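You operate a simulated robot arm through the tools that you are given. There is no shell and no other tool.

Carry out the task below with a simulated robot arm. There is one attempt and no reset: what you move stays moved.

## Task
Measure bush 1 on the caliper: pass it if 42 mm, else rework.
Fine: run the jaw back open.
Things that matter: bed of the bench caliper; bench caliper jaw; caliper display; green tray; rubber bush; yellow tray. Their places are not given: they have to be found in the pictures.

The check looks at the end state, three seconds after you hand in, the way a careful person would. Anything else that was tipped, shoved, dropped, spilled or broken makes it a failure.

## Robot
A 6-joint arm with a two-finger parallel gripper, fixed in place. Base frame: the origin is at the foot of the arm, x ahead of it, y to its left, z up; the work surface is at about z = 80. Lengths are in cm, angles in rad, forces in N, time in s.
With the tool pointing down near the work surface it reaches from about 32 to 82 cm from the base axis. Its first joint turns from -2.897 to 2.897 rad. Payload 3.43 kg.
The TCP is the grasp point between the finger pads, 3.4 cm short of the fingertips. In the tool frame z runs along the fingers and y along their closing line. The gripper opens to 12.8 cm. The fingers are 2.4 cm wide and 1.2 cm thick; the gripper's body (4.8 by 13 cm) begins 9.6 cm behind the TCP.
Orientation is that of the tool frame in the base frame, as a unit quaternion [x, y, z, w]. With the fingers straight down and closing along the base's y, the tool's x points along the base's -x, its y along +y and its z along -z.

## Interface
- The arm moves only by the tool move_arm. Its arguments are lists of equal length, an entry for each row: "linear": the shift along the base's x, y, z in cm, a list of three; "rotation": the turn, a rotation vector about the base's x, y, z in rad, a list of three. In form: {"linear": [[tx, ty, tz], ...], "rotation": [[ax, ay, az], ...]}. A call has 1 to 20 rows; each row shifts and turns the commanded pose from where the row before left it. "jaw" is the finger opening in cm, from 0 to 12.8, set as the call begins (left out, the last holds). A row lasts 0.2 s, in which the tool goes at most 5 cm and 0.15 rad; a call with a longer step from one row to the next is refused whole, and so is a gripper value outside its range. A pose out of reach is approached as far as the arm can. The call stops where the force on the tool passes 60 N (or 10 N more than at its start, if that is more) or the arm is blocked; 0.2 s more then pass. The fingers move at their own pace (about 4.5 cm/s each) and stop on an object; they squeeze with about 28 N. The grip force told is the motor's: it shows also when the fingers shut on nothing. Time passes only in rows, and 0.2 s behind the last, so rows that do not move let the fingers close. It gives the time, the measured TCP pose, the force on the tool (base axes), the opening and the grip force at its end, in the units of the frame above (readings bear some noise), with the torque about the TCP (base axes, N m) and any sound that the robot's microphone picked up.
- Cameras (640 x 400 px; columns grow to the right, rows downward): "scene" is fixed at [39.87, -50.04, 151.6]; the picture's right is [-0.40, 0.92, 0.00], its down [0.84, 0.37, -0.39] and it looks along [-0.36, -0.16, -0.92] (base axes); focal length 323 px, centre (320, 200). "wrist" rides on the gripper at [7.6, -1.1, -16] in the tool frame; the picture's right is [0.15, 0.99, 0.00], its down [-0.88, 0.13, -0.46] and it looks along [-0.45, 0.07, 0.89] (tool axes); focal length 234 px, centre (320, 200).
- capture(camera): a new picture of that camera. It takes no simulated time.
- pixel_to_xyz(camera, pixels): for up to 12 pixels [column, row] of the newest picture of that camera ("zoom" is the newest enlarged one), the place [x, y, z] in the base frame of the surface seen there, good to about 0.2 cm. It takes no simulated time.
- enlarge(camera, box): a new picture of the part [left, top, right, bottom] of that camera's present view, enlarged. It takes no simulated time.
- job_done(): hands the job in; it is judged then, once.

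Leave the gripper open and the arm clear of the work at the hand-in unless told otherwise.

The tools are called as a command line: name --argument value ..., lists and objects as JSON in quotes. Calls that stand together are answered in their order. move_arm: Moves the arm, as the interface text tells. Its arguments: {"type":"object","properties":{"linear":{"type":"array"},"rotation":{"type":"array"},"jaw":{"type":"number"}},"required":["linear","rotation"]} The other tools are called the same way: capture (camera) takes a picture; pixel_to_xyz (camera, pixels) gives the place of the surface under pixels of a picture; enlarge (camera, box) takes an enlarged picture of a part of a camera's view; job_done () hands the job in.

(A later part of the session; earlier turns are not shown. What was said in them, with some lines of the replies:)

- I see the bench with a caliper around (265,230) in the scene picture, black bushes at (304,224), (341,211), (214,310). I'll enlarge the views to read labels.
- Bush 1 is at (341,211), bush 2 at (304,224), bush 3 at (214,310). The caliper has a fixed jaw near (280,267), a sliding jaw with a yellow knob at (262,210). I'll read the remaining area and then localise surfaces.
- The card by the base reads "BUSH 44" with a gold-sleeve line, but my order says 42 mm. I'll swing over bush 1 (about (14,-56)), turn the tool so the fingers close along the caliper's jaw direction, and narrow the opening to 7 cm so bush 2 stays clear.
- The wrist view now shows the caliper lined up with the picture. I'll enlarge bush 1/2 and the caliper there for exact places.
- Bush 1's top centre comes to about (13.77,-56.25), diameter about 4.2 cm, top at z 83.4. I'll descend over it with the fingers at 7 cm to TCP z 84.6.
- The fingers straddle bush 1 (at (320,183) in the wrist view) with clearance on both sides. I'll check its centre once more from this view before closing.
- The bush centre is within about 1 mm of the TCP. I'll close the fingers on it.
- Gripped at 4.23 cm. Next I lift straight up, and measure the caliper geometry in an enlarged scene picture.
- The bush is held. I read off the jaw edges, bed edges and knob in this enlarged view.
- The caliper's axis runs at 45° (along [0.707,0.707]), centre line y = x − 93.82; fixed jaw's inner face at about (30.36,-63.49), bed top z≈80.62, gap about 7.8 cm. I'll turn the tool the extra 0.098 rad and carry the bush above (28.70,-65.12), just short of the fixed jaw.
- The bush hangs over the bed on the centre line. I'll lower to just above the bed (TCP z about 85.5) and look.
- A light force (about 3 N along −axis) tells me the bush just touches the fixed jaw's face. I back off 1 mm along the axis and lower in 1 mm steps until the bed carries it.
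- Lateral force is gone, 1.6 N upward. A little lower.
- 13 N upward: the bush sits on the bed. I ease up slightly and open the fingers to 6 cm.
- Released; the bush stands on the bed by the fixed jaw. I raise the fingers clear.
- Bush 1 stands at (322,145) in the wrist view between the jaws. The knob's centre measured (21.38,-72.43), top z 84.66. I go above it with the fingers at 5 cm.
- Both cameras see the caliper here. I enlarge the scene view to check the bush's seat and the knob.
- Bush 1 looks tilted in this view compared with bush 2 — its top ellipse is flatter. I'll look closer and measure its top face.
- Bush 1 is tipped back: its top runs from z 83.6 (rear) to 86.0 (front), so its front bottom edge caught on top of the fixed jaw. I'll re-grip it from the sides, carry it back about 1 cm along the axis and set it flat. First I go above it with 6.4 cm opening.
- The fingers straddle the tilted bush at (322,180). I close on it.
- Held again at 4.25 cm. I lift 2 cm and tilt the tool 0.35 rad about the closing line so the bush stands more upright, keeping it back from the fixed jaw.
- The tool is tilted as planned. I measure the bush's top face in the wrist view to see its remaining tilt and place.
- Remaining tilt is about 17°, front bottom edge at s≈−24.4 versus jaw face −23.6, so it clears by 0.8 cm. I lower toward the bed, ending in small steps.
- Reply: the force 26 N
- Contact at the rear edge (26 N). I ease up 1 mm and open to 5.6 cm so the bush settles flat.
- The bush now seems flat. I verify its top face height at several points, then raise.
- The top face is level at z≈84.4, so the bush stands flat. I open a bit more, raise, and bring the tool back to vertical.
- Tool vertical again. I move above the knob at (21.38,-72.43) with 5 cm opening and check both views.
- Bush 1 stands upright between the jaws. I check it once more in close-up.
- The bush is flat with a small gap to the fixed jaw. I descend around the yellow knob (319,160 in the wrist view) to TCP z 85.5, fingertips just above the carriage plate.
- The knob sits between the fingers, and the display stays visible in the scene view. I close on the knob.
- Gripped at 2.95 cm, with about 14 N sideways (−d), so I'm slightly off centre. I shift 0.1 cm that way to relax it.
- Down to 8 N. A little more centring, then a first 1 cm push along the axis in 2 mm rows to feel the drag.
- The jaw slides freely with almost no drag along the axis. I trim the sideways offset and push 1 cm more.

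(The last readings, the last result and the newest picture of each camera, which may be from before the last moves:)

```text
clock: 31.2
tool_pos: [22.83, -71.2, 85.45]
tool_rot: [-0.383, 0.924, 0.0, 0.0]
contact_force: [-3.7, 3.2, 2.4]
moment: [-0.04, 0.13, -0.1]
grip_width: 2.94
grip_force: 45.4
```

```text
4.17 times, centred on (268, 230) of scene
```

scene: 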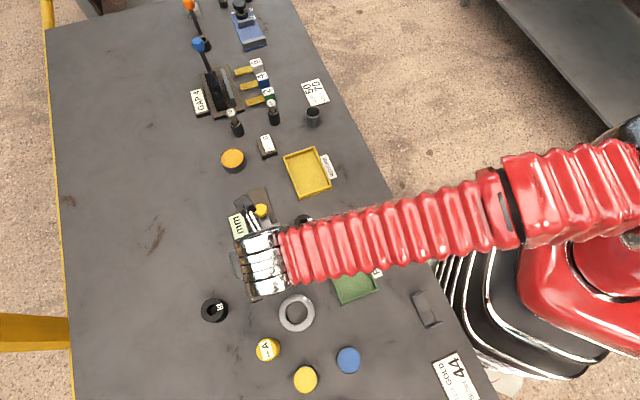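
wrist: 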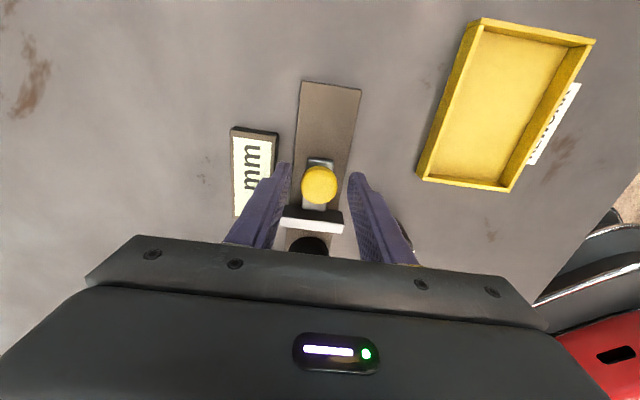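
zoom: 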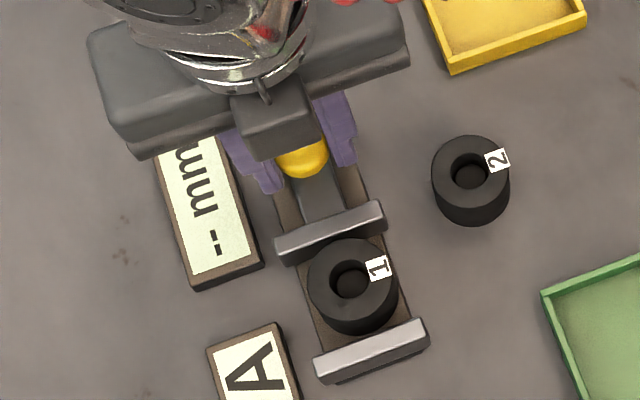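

The jaw is about half a cm from the bush; still "-- mm". I go on in 1.4 mm rows for 0.7 cm.

move_arm --linear '[[0.1, 0.1, 0], [0.1, 0.1, 0], [0.1, 0.1, 0], [0.1, 0.1, 0], [0.1, 0.1, 0]]' --rotation '[[0, 0, 0], [0, 0, 0], [0, 0, 0], [0, 0, 0], [0, 0, 0]]'

enlarge --camera "scene" --box '[220, 182, 316, 278]'

```text
clock: 32.4
tool_pos: [23.4, -70.67, 85.51]
tool_rot: [-0.383, 0.924, 0.0, 0.0]
contact_force: [-5.3, 2.0, 0.5]
moment: [0.05, 0.01, -0.04]
grip_width: 2.93
grip_force: 45.2
```

```text
4.17 times, centred on (268, 230) of scene
```

zoom: 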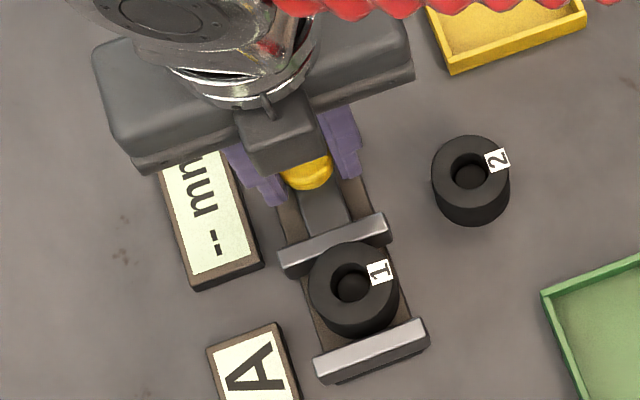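

The jaw has reached the bush. I continue in 1 mm rows, watching the axial force and the display.

move_arm --linear '[[0.07, 0.07, 0], [0.07, 0.07, 0], [0.07, 0.07, 0], [0.07, 0.07, 0]]' --rotation '[[0, 0, 0], [0, 0, 0], [0, 0, 0], [0, 0, 0]]'

enlarge --camera "scene" --box '[220, 182, 316, 278]'

```text
clock: 33.4
tool_pos: [23.84, -70.33, 85.53]
tool_rot: [-0.383, 0.924, -0.001, 0.0]
contact_force: [1.9, -3.4, -3.2]
moment: [-0.11, -0.13, -0.03]
grip_width: 2.96
grip_force: 45.1
```

```text
4.17 times, centred on (268, 230) of scene
```

zoom: 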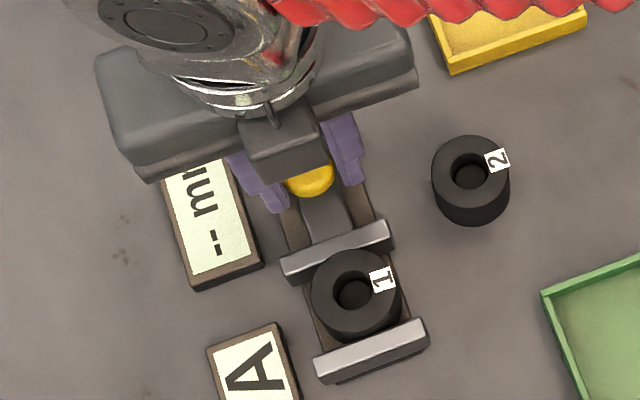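

Bush is sliding along with the jaw; still no reading. A few more 1 mm rows.

move_arm --linear '[[0.07, 0.07, 0], [0.07, 0.07, 0], [0.07, 0.07, 0]]' --rotation '[[0, 0, 0], [0, 0, 0], [0, 0, 0]]'

enlarge --camera "scene" --box '[220, 182, 316, 278]'

```text
clock: 34.2
tool_pos: [23.73, -70.35, 85.52]
tool_rot: [-0.383, 0.924, -0.001, -0.001]
contact_force: [-1.8, -21.0, -6.2]
moment: [-0.94, 0.49, 0.0]
grip_width: 2.95
grip_force: 45.1
```

```text
4.17 times, centred on (268, 230) of scene
```

zoom: 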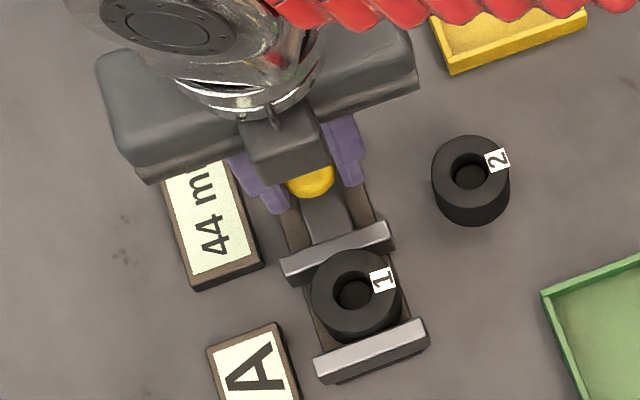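

The display now reads about "44 mm" with roughly 16 N axial force. I zoom in on the display and check the bush sits flat between the jaws.

enlarge --camera "scene" --box '[240, 205, 300, 275]'

pixel_to_xyz --camera "scene" --pixels '[[276, 245], [269, 253], [285, 249], [278, 258], [262, 245], [283, 237], [270, 268], [292, 261]]'

capture --camera "wrist"

```text
5.71 times, centred on (270, 240) of scene
```

zoom: 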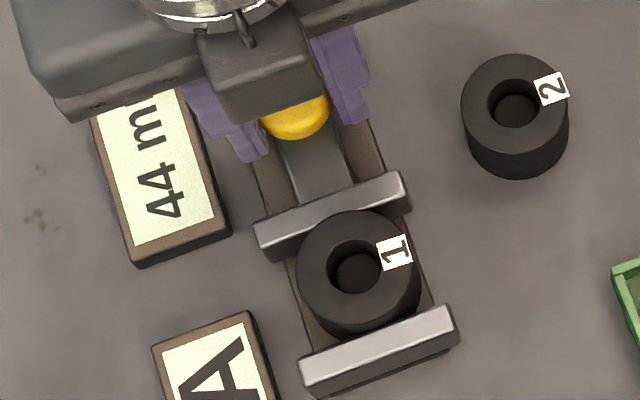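

```text
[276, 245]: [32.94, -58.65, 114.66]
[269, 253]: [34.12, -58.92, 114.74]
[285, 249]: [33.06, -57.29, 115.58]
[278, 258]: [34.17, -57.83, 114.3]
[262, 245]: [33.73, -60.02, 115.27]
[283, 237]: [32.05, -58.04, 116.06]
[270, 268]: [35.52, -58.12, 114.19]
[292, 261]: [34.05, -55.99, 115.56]
```

```text
taken
```

wrist: 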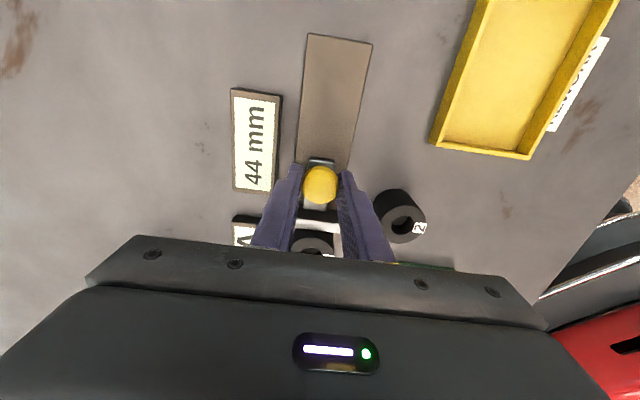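

Both views read "44 mm". To be sure it isn't an effect of squeezing the rubber, I ease the jaw off half a millimetre at a time and read again.

move_arm --linear '[[-0.04, -0.04, 0], [0, 0, 0], [0, 0, 0]]' --rotation '[[0, 0, 0], [0, 0, 0], [0, 0, 0]]'

enlarge --camera "scene" --box '[240, 205, 300, 275]'

enlarge --camera "wrist" --box '[210, 70, 370, 260]'

```text
clock: 35.0
tool_pos: [23.89, -70.32, 85.45]
tool_rot: [-0.382, 0.924, -0.001, -0.001]
contact_force: [-8.4, -28.8, -6.4]
moment: [-0.55, 0.35, 0.03]
grip_width: 2.93
grip_force: 44.6
```

```text
5.71 times, centred on (270, 240) of scene
```

zoom: 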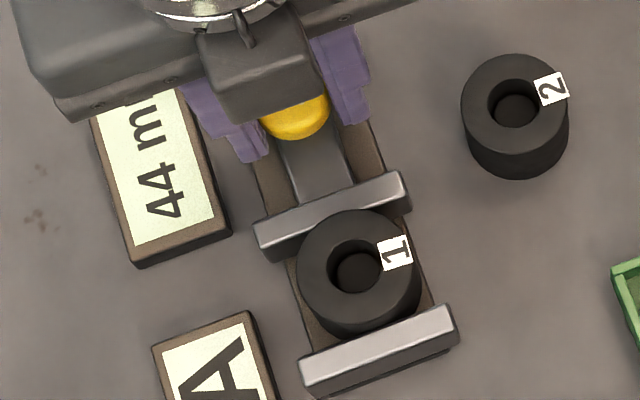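

```text
2.11 times, centred on (290, 165) of wrist
```

zoom: 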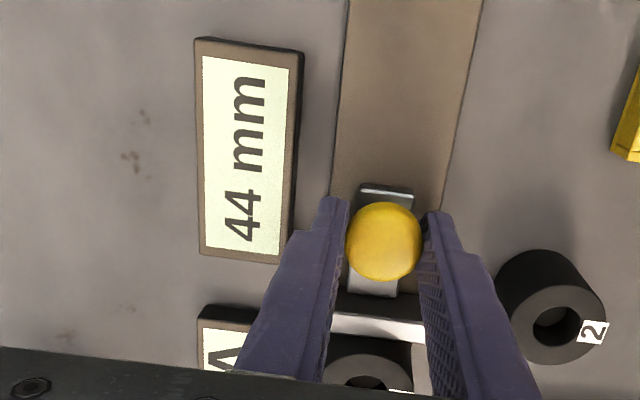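

Still 44 mm at about 26 N. Ease off further 1.5 mm to relax and read once more.

move_arm --linear '[[-0.05, -0.05, 0], [-0.05, -0.05, 0], [0, 0, 0], [0, 0, 0]]' --rotation '[[0, 0, 0], [0, 0, 0], [0, 0, 0], [0, 0, 0]]'

enlarge --camera "wrist" --box '[210, 70, 370, 260]'

```text
clock: 36.0
tool_pos: [23.72, -70.3, 85.44]
tool_rot: [-0.383, 0.924, -0.001, 0.0]
contact_force: [-4.4, -13.7, 6.4]
moment: [-0.14, 0.13, 0.07]
grip_width: 2.96
grip_force: 45.3
```

```text
2.11 times, centred on (290, 165) of wrist
```

zoom: 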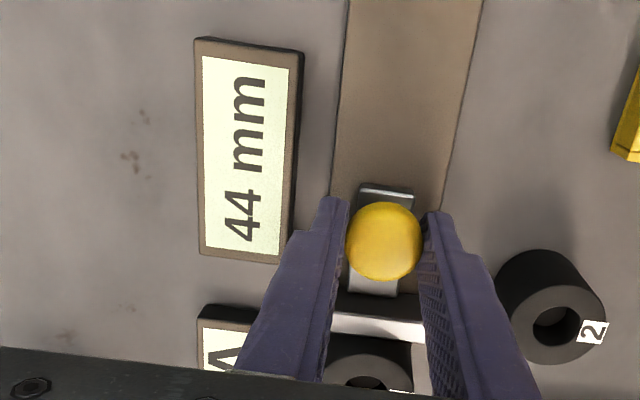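

Steady at 44 mm even with light force, so bush 1 is not 42 mm: it goes to the yellow REWORK tray. Now I run the jaw back open along the axis to where it began.

move_arm --linear '[[-0.1, -0.1, 0], [-0.2, -0.2, 0], [-0.25, -0.25, 0], [-0.25, -0.25, 0], [-0.25, -0.25, 0], [-0.25, -0.25, 0], [-0.25, -0.25, 0], [-0.25, -0.25, 0], [-0.25, -0.25, 0], [-0.2, -0.2, 0], [-0.1, -0.1, 0], [0, 0, 0]]' --rotation '[[0, 0, 0], [0, 0, 0], [0, 0, 0], [0, 0, 0], [0, 0, 0], [0, 0, 0], [0, 0, 0], [0, 0, 0], [0, 0, 0], [0, 0, 0], [0, 0, 0], [0, 0, 0]]'

enlarge --camera "scene" --box '[220, 182, 316, 278]'

```text
clock: 38.6
tool_pos: [21.55, -72.52, 85.4]
tool_rot: [-0.383, 0.924, 0.0, -0.001]
contact_force: [12.4, 2.4, 6.3]
moment: [-0.34, 0.32, 0.06]
grip_width: 2.96
grip_force: 45.4
```

```text
4.17 times, centred on (268, 230) of scene
```

zoom: 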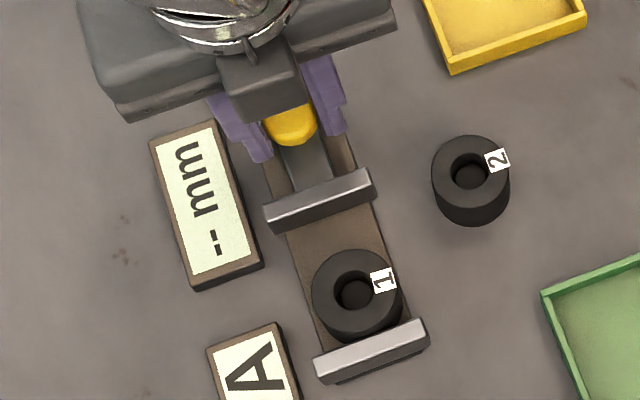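

The jaw is back where it started (about 10 N of push-back: it's at its stop). I release the knob and rise straight up.

move_arm --linear '[[0, 0, 0], [0, 0, 0], [0, 0, 0], [0, 0, 0]]' --rotation '[[0, 0, 0], [0, 0, 0], [0, 0, 0], [0, 0, 0]]' --jaw 5.2

move_arm --linear '[[0, 0, 1], [0, 0, 2], [0, 0, 3.5], [0, 0, 3.5], [0, 0, 0]]' --rotation '[[0, 0, 0], [0, 0, 0], [0, 0, 0], [0, 0, 0], [0, 0, 0]]'

capture --camera "wrist"

capture --camera "scene"

enlarge --camera "scene" --box '[220, 182, 316, 278]'

```text
clock: 39.6
tool_pos: [21.35, -72.52, 85.47]
tool_rot: [-0.382, 0.924, -0.001, 0.0]
contact_force: [0.3, -0.9, 0.5]
moment: [0.0, -0.01, 0.02]
grip_width: 5.18
grip_force: 0.2
```

```text
clock: 40.8
tool_pos: [21.45, -72.56, 95.47]
tool_rot: [-0.383, 0.924, 0.001, -0.001]
contact_force: [0.0, -0.2, 0.5]
moment: [0.04, -0.01, 0.02]
grip_width: 5.2
grip_force: 0.1
```

```text
taken
```

wrist: 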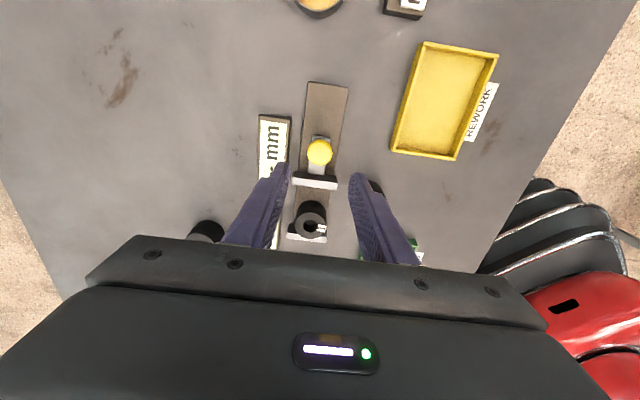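

```text
taken
```

scene: 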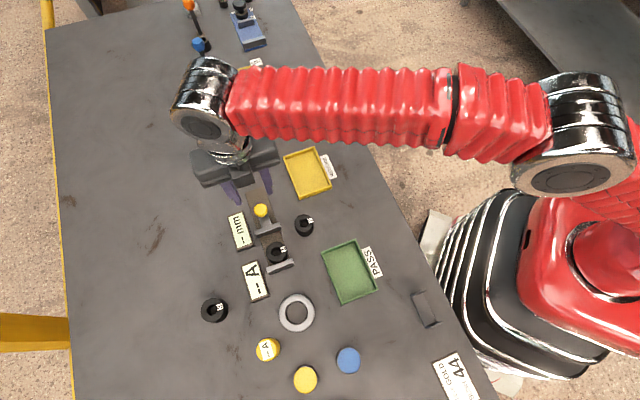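

```text
4.17 times, centred on (268, 230) of scene
```

zoom: 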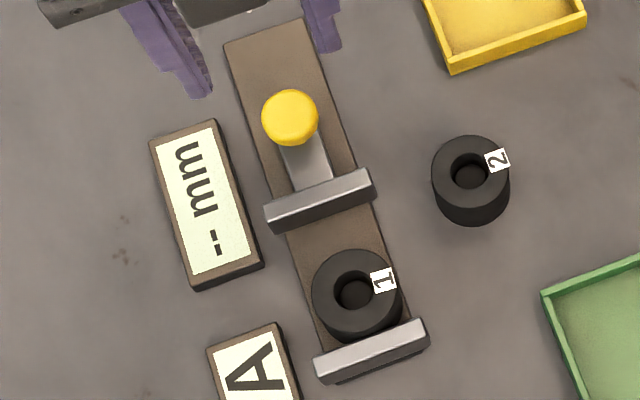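

The display is back to "--", the jaw is open, and the bush stands against the fixed jaw. I measure the bush's top centre and the REWORK tray for the transfer.

pixel_to_xyz --camera "zoom" --pixels '[[316, 290], [394, 268], [350, 254], [358, 324], [330, 262], [382, 310], [440, 40], [460, 60]]'

pixel_to_xyz --camera "scene" --pixels '[[285, 156], [313, 148], [330, 188], [301, 198], [308, 172], [297, 165], [320, 180], [306, 188], [312, 158]]'

pixel_to_xyz --camera "wrist" --pixels '[[312, 213], [312, 235], [300, 225], [325, 222], [425, 42], [497, 57], [455, 158], [392, 150], [444, 100]]'

```text
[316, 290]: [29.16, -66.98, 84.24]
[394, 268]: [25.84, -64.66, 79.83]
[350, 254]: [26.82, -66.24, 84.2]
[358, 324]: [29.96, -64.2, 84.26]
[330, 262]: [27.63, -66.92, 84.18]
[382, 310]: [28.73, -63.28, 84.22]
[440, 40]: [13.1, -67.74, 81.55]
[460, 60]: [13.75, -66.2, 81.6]
```

```text
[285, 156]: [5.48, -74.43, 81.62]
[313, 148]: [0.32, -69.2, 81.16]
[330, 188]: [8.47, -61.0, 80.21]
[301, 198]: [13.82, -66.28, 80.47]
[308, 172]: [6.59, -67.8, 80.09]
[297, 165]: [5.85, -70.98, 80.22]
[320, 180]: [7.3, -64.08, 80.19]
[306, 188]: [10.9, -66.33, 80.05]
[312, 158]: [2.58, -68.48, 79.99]
```

```text
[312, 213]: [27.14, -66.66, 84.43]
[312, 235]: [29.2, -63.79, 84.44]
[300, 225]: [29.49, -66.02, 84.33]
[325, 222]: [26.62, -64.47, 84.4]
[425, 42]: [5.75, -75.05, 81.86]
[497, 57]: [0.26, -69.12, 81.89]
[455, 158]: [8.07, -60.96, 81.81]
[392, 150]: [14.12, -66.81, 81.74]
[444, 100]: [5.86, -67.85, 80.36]
```

Bush centre ≈ (28.3,-65.2), level top 84.2–84.4. REWORK tray (corners (5.7,-75.0),(0.3,-69.1),(8.1,-61.0),(14.1,-66.8)) has centre about (7.05,-68.0). I go above the bush with 6.4 cm opening and down to TCP z 85.5.

move_arm --linear '[[1.74, 1.85, 0], [1.74, 1.85, 0], [1.74, 1.85, 0], [1.73, 1.85, 0], [0, 0, -3], [0, 0, -3], [0, 0, -2], [0, 0, -1.2], [0, 0, -0.84], [0, 0, 0]]' --rotation '[[0, 0, 0], [0, 0, 0], [0, 0, 0], [0, 0, 0], [0, 0, 0], [0, 0, 0], [0, 0, 0], [0, 0, 0], [0, 0, 0], [0, 0, 0]]' --jaw 6.4

enlarge --camera "wrist" --box '[240, 100, 400, 240]'

```text
clock: 43.0
tool_pos: [28.32, -65.24, 85.35]
tool_rot: [-0.383, 0.924, 0.0, 0.0]
contact_force: [0.1, 0.6, 0.7]
moment: [-0.01, 0.02, 0.0]
grip_width: 6.41
grip_force: 0.0
```

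```text
2.86 times, centred on (320, 170) of wrist
```

zoom: 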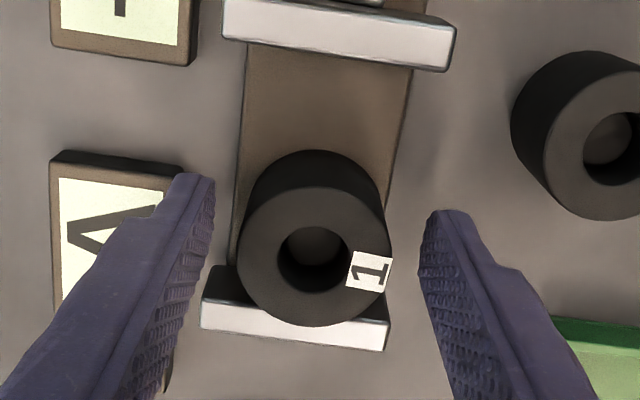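

The bush is between the fingers with room on both sides. I close.

move_arm --linear '[[0, 0, 0], [0, 0, 0], [0, 0, 0], [0, 0, 0]]' --rotation '[[0, 0, 0], [0, 0, 0], [0, 0, 0], [0, 0, 0]]' --jaw 3.0

move_arm --linear '[[0, 0, 0.6], [0, 0, 1.4], [0, 0, 3], [0, 0, 3], [0, 0, 3], [0, 0, 0]]' --rotation '[[0, 0, 0], [0, 0, 0], [0, 0, 0], [0, 0, 0], [0, 0, 0], [0, 0, 0]]'

capture --camera "wrist"

capture --camera "scene"

```text
clock: 44.0
tool_pos: [28.3, -65.34, 85.41]
tool_rot: [-0.384, 0.923, 0.0, 0.0]
contact_force: [-0.6, -0.3, 0.4]
moment: [-0.01, -0.03, 0.03]
grip_width: 4.27
grip_force: 28.0
```

```text
clock: 45.4
tool_pos: [28.29, -65.09, 96.49]
tool_rot: [-0.383, 0.924, 0.001, 0.0]
contact_force: [-0.4, 1.3, -0.5]
moment: [-0.01, 0.0, 0.01]
grip_width: 4.24
grip_force: 27.8
```

```text
taken
```

wrist: 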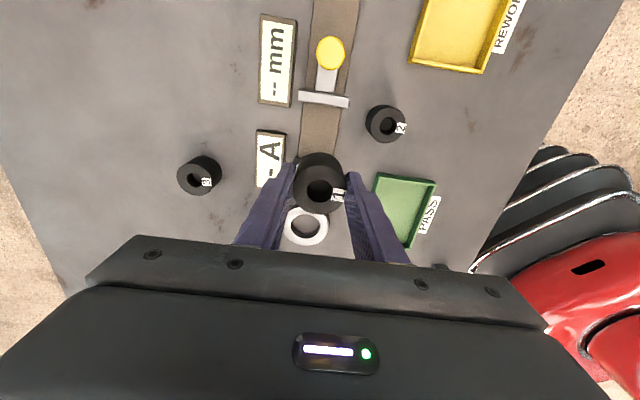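

```text
taken
```

scene: 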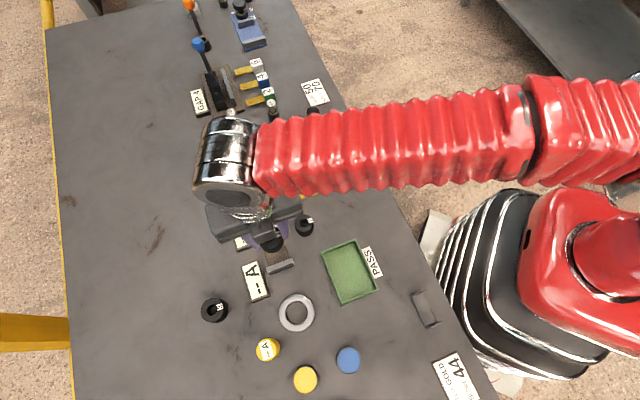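

Bush 1 is held and clear. I carry it over the REWORK tray centre, turning the tool by −90° on the way so the fingers close along the tray's long side.

move_arm --linear '[[-1.932, -0.255, 0], [-1.932, -0.255, 0], [-1.932, -0.255, 0], [-1.932, -0.255, 0], [-1.932, -0.255, 0], [-1.932, -0.255, 0], [-1.932, -0.255, 0], [-1.932, -0.255, 0], [-1.932, -0.255, 0], [-1.932, -0.255, 0], [-1.93, -0.25, 0], [0, 0, 0], [0, 0, 0]]' --rotation '[[0, 0, -0.1428], [0, 0, -0.1428], [0, 0, -0.1428], [0, 0, -0.1428], [0, 0, -0.1428], [0, 0, -0.1428], [0, 0, -0.1428], [0, 0, -0.1428], [0, 0, -0.1428], [0, 0, -0.1428], [0, 0, -0.1428], [0, 0, 0], [0, 0, 0]]'

capture --camera "wrist"

capture --camera "scene"

```text
clock: 48.2
tool_pos: [7.13, -68.0, 96.43]
tool_rot: [0.383, 0.924, -0.001, 0.001]
contact_force: [0.0, 0.1, -1.1]
moment: [0.03, -0.01, -0.05]
grip_width: 4.27
grip_force: 28.1
```

```text
taken
```

wrist: 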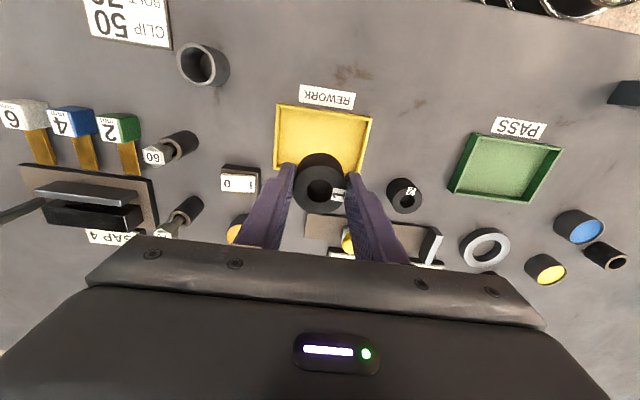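

```text
taken
```

scene: 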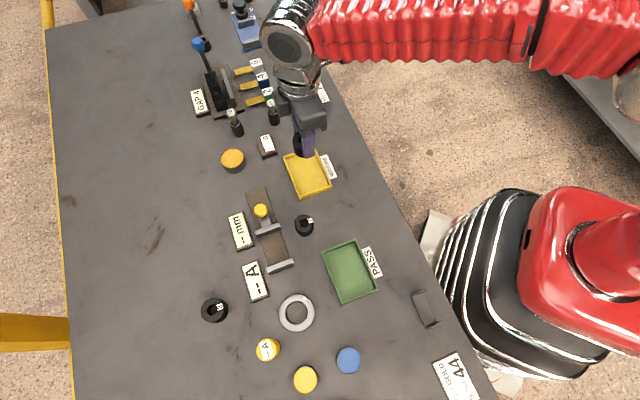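

The tool is over the REWORK tray. Before lowering I check the heights of the nearest tall things (bolt holder "60", switch, cup) against the gripper body.

pixel_to_xyz --camera "scene" --pixels '[[271, 104], [267, 146], [307, 172], [318, 185], [295, 175], [322, 168], [302, 196], [233, 158], [233, 116]]'

pixel_to_xyz --camera "wrist" --pixels '[[155, 155], [200, 60], [278, 106], [371, 118], [362, 168], [274, 168], [320, 130], [300, 135]]'

```text
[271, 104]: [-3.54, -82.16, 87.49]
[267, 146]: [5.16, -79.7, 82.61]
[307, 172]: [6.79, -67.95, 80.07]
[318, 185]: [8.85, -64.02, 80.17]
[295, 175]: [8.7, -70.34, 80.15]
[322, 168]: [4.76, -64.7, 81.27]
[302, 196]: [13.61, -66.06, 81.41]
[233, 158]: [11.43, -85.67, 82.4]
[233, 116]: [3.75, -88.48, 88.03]
```

```text
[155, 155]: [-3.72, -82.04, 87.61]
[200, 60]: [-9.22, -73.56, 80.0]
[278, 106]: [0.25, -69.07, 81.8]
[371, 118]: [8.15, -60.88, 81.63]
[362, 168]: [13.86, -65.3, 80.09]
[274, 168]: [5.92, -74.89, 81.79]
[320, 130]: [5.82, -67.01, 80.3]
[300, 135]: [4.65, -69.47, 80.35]
```

Nothing nearby is taller than 88 cm and the gripper body will stay above 94. I lower the bush into the tray, slow at the end.

move_arm --linear '[[0, 0, -3], [0, 0, -3], [0, 0, -2.5], [0, 0, -1.4], [0, 0, -0.8], [0, 0, -0.4], [0, 0, 0]]' --rotation '[[0, 0, 0], [0, 0, 0], [0, 0, 0], [0, 0, 0], [0, 0, 0], [0, 0, 0], [0, 0, 0]]'

enlarge --camera "wrist" --box '[220, 80, 420, 250]'

```text
clock: 49.8
tool_pos: [7.11, -68.01, 85.2]
tool_rot: [0.382, 0.924, 0.0, 0.0]
contact_force: [0.5, -1.0, -0.6]
moment: [0.0, 0.0, -0.02]
grip_width: 4.26
grip_force: 28.1
```

```text
2.35 times, centred on (320, 165) of wrist
```

zoom: 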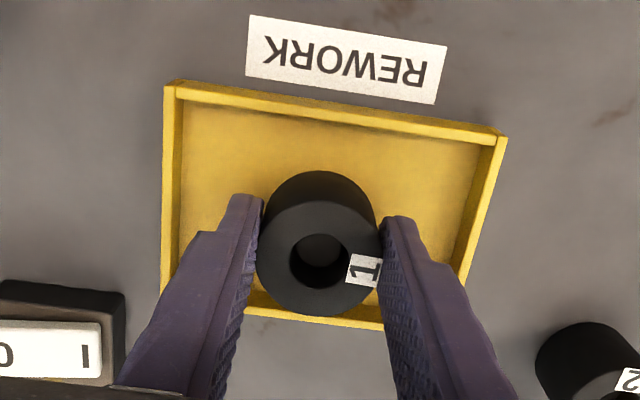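

The bush is inside the tray outline, not touching yet. I lower in 1 mm steps to the floor.

move_arm --linear '[[0, 0, -0.1], [0, 0, -0.1], [0, 0, -0.1], [0, 0, 0]]' --rotation '[[0, 0, 0], [0, 0, 0], [0, 0, 0], [0, 0, 0]]'

```text
clock: 50.8
tool_pos: [7.18, -68.06, 84.99]
tool_rot: [0.382, 0.924, 0.001, 0.0]
contact_force: [0.6, -0.8, -1.0]
moment: [0.05, 0.02, -0.04]
grip_width: 4.26
grip_force: 27.9
```

move_arm --linear '[[0, 0, -0.08], [0, 0, -0.08], [0, 0, 0]]' --rotation '[[0, 0, 0], [0, 0, 0], [0, 0, 0]]'

```text
clock: 51.6
tool_pos: [7.06, -67.99, 84.84]
tool_rot: [0.383, 0.924, 0.0, -0.001]
contact_force: [0.8, 2.3, 6.1]
moment: [0.16, 0.01, -0.03]
grip_width: 4.25
grip_force: 28.2
```

6 N: the bush rests on the tray floor. I open the fingers to 6.2 cm.

move_arm --linear '[[0, 0, 0], [0, 0, 0], [0, 0, 0], [0, 0, 0]]' --rotation '[[0, 0, 0], [0, 0, 0], [0, 0, 0], [0, 0, 0]]' --jaw 6.2

move_arm --linear '[[0, 0, 1], [0, 0, 2], [0, 0, 3], [0, 0, 4], [0, 0, 4], [0, 0, 0]]' --rotation '[[0, 0, 0], [0, 0, 0], [0, 0, 0], [0, 0, 0], [0, 0, 0], [0, 0, 0]]'

capture --camera "wrist"

capture --camera "scene"

```text
clock: 52.6
tool_pos: [7.06, -68.05, 84.69]
tool_rot: [0.383, 0.924, 0.0, 0.0]
contact_force: [0.5, -0.6, 0.7]
moment: [0.0, -0.02, -0.01]
grip_width: 6.19
grip_force: 0.1
```

```text
clock: 54.0
tool_pos: [7.25, -67.93, 98.79]
tool_rot: [0.382, 0.924, 0.0, -0.001]
contact_force: [-0.1, 0.2, 0.8]
moment: [-0.03, 0.03, -0.03]
grip_width: 6.17
grip_force: 0.1
```

```text
taken
```

wrist: 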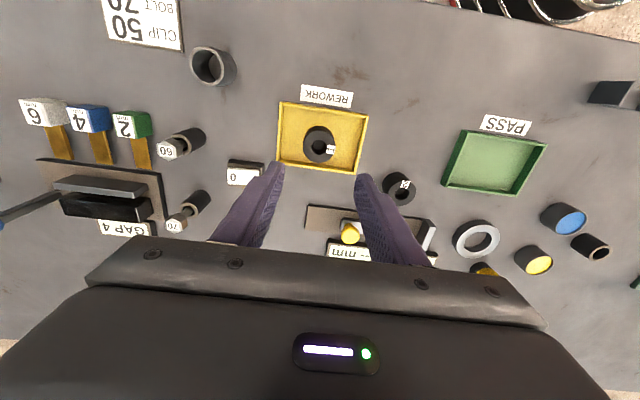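

```text
taken
```

scene: 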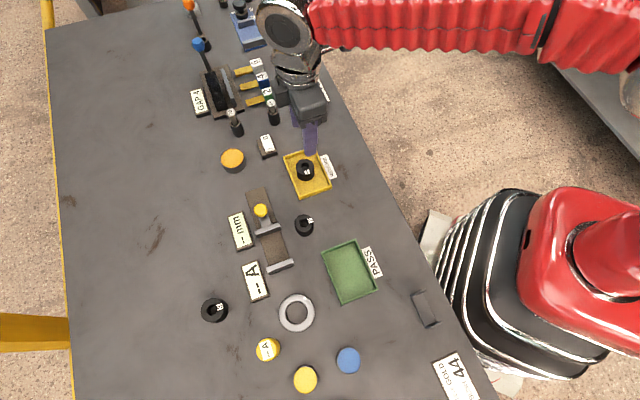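

Bush 1 stands in the REWORK tray, the jaw is open and the bed empty. I withdraw to roughly the starting pose, turn back and open the gripper, then take final pictures.

move_arm --linear '[[0, 0, 3], [0, 3, 0], [0, 3, 0], [0, 3, 0], [0, 3, 0], [0, 3, 0], [0, 3, 0], [0, 3, 0], [0, 1, 0], [0, 0, 0], [0, 0, 0]]' --rotation '[[0, 0, 0], [0, 0, 0.112], [0, 0, 0.112], [0, 0, 0.112], [0, 0, 0.112], [0, 0, 0.112], [0, 0, 0.112], [0, 0, 0.112], [0, 0, 0], [0, 0, 0], [0, 0, 0]]'

move_arm --linear '[[0, 0, 0], [0, 0, 0], [0, 0, 0], [0, 0, 0], [0, 0, 0]]' --rotation '[[0, 0, 0], [0, 0, 0], [0, 0, 0], [0, 0, 0], [0, 0, 0]]' --jaw 12.8

capture --camera "scene"

enlarge --camera "scene" --box '[210, 130, 370, 280]'

```text
clock: 56.4
tool_pos: [7.15, -46.01, 101.89]
tool_rot: [0.0, 1.0, 0.0, 0.0]
contact_force: [-0.3, 0.5, 0.2]
moment: [0.01, 0.01, 0.01]
grip_width: 6.2
grip_force: 0.0
```

```text
clock: 57.6
tool_pos: [7.06, -46.13, 101.87]
tool_rot: [0.0, 1.0, 0.0, 0.0]
contact_force: [-0.6, -0.2, 1.0]
moment: [0.01, 0.0, -0.01]
grip_width: 12.8
grip_force: 0.0
```

```text
taken
```

scene: 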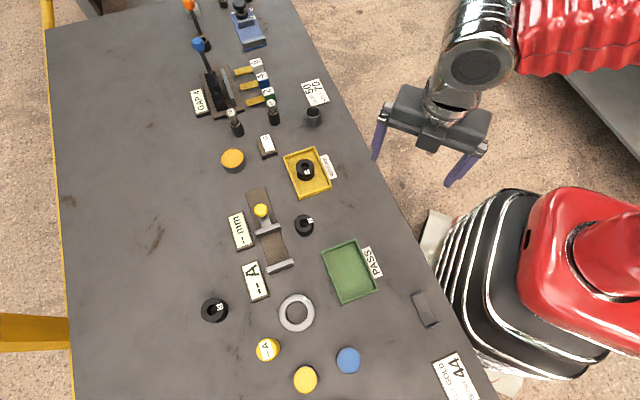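

```text
2.67 times, centred on (290, 205) of scene
```

zoom: 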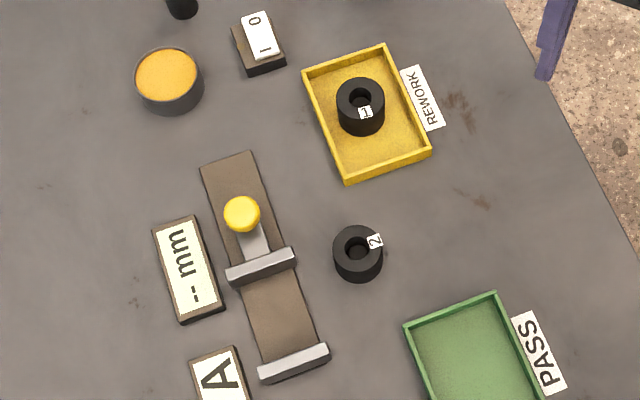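

The final picture shows bush 1 upright in the yellow REWORK tray (it read 44 mm, not 42). The caliper jaw is fully open with its display at "--". Bushes 2 and 3 and everything else are where they started, and the arm is clear with the gripper open. I hand the job in.

job_done

```text
The job is handed in.
```

Bush 1 measured 44 mm on the caliper, not 42 mm, so I put it in the yellow REWORK tray and handed the job in. The 44 mm reading held under both light and firmer jaw pressure.

- **Caliper:** I ran the jaw back to its open stop. The display shows "--" again and the bed is empty.
- **Everything else:** in the last picture, bushes 2 and 3 and the other items were where they started. The arm is clear and the gripper is open.
- **First placement:** the bush caught on top of the fixed jaw and tilted. I picked it up again and set it flat before measuring.
- **Card on the bench:** a card near the robot's base appears to list "BUSH 44", which is the size I read. I followed your 42 mm limit.
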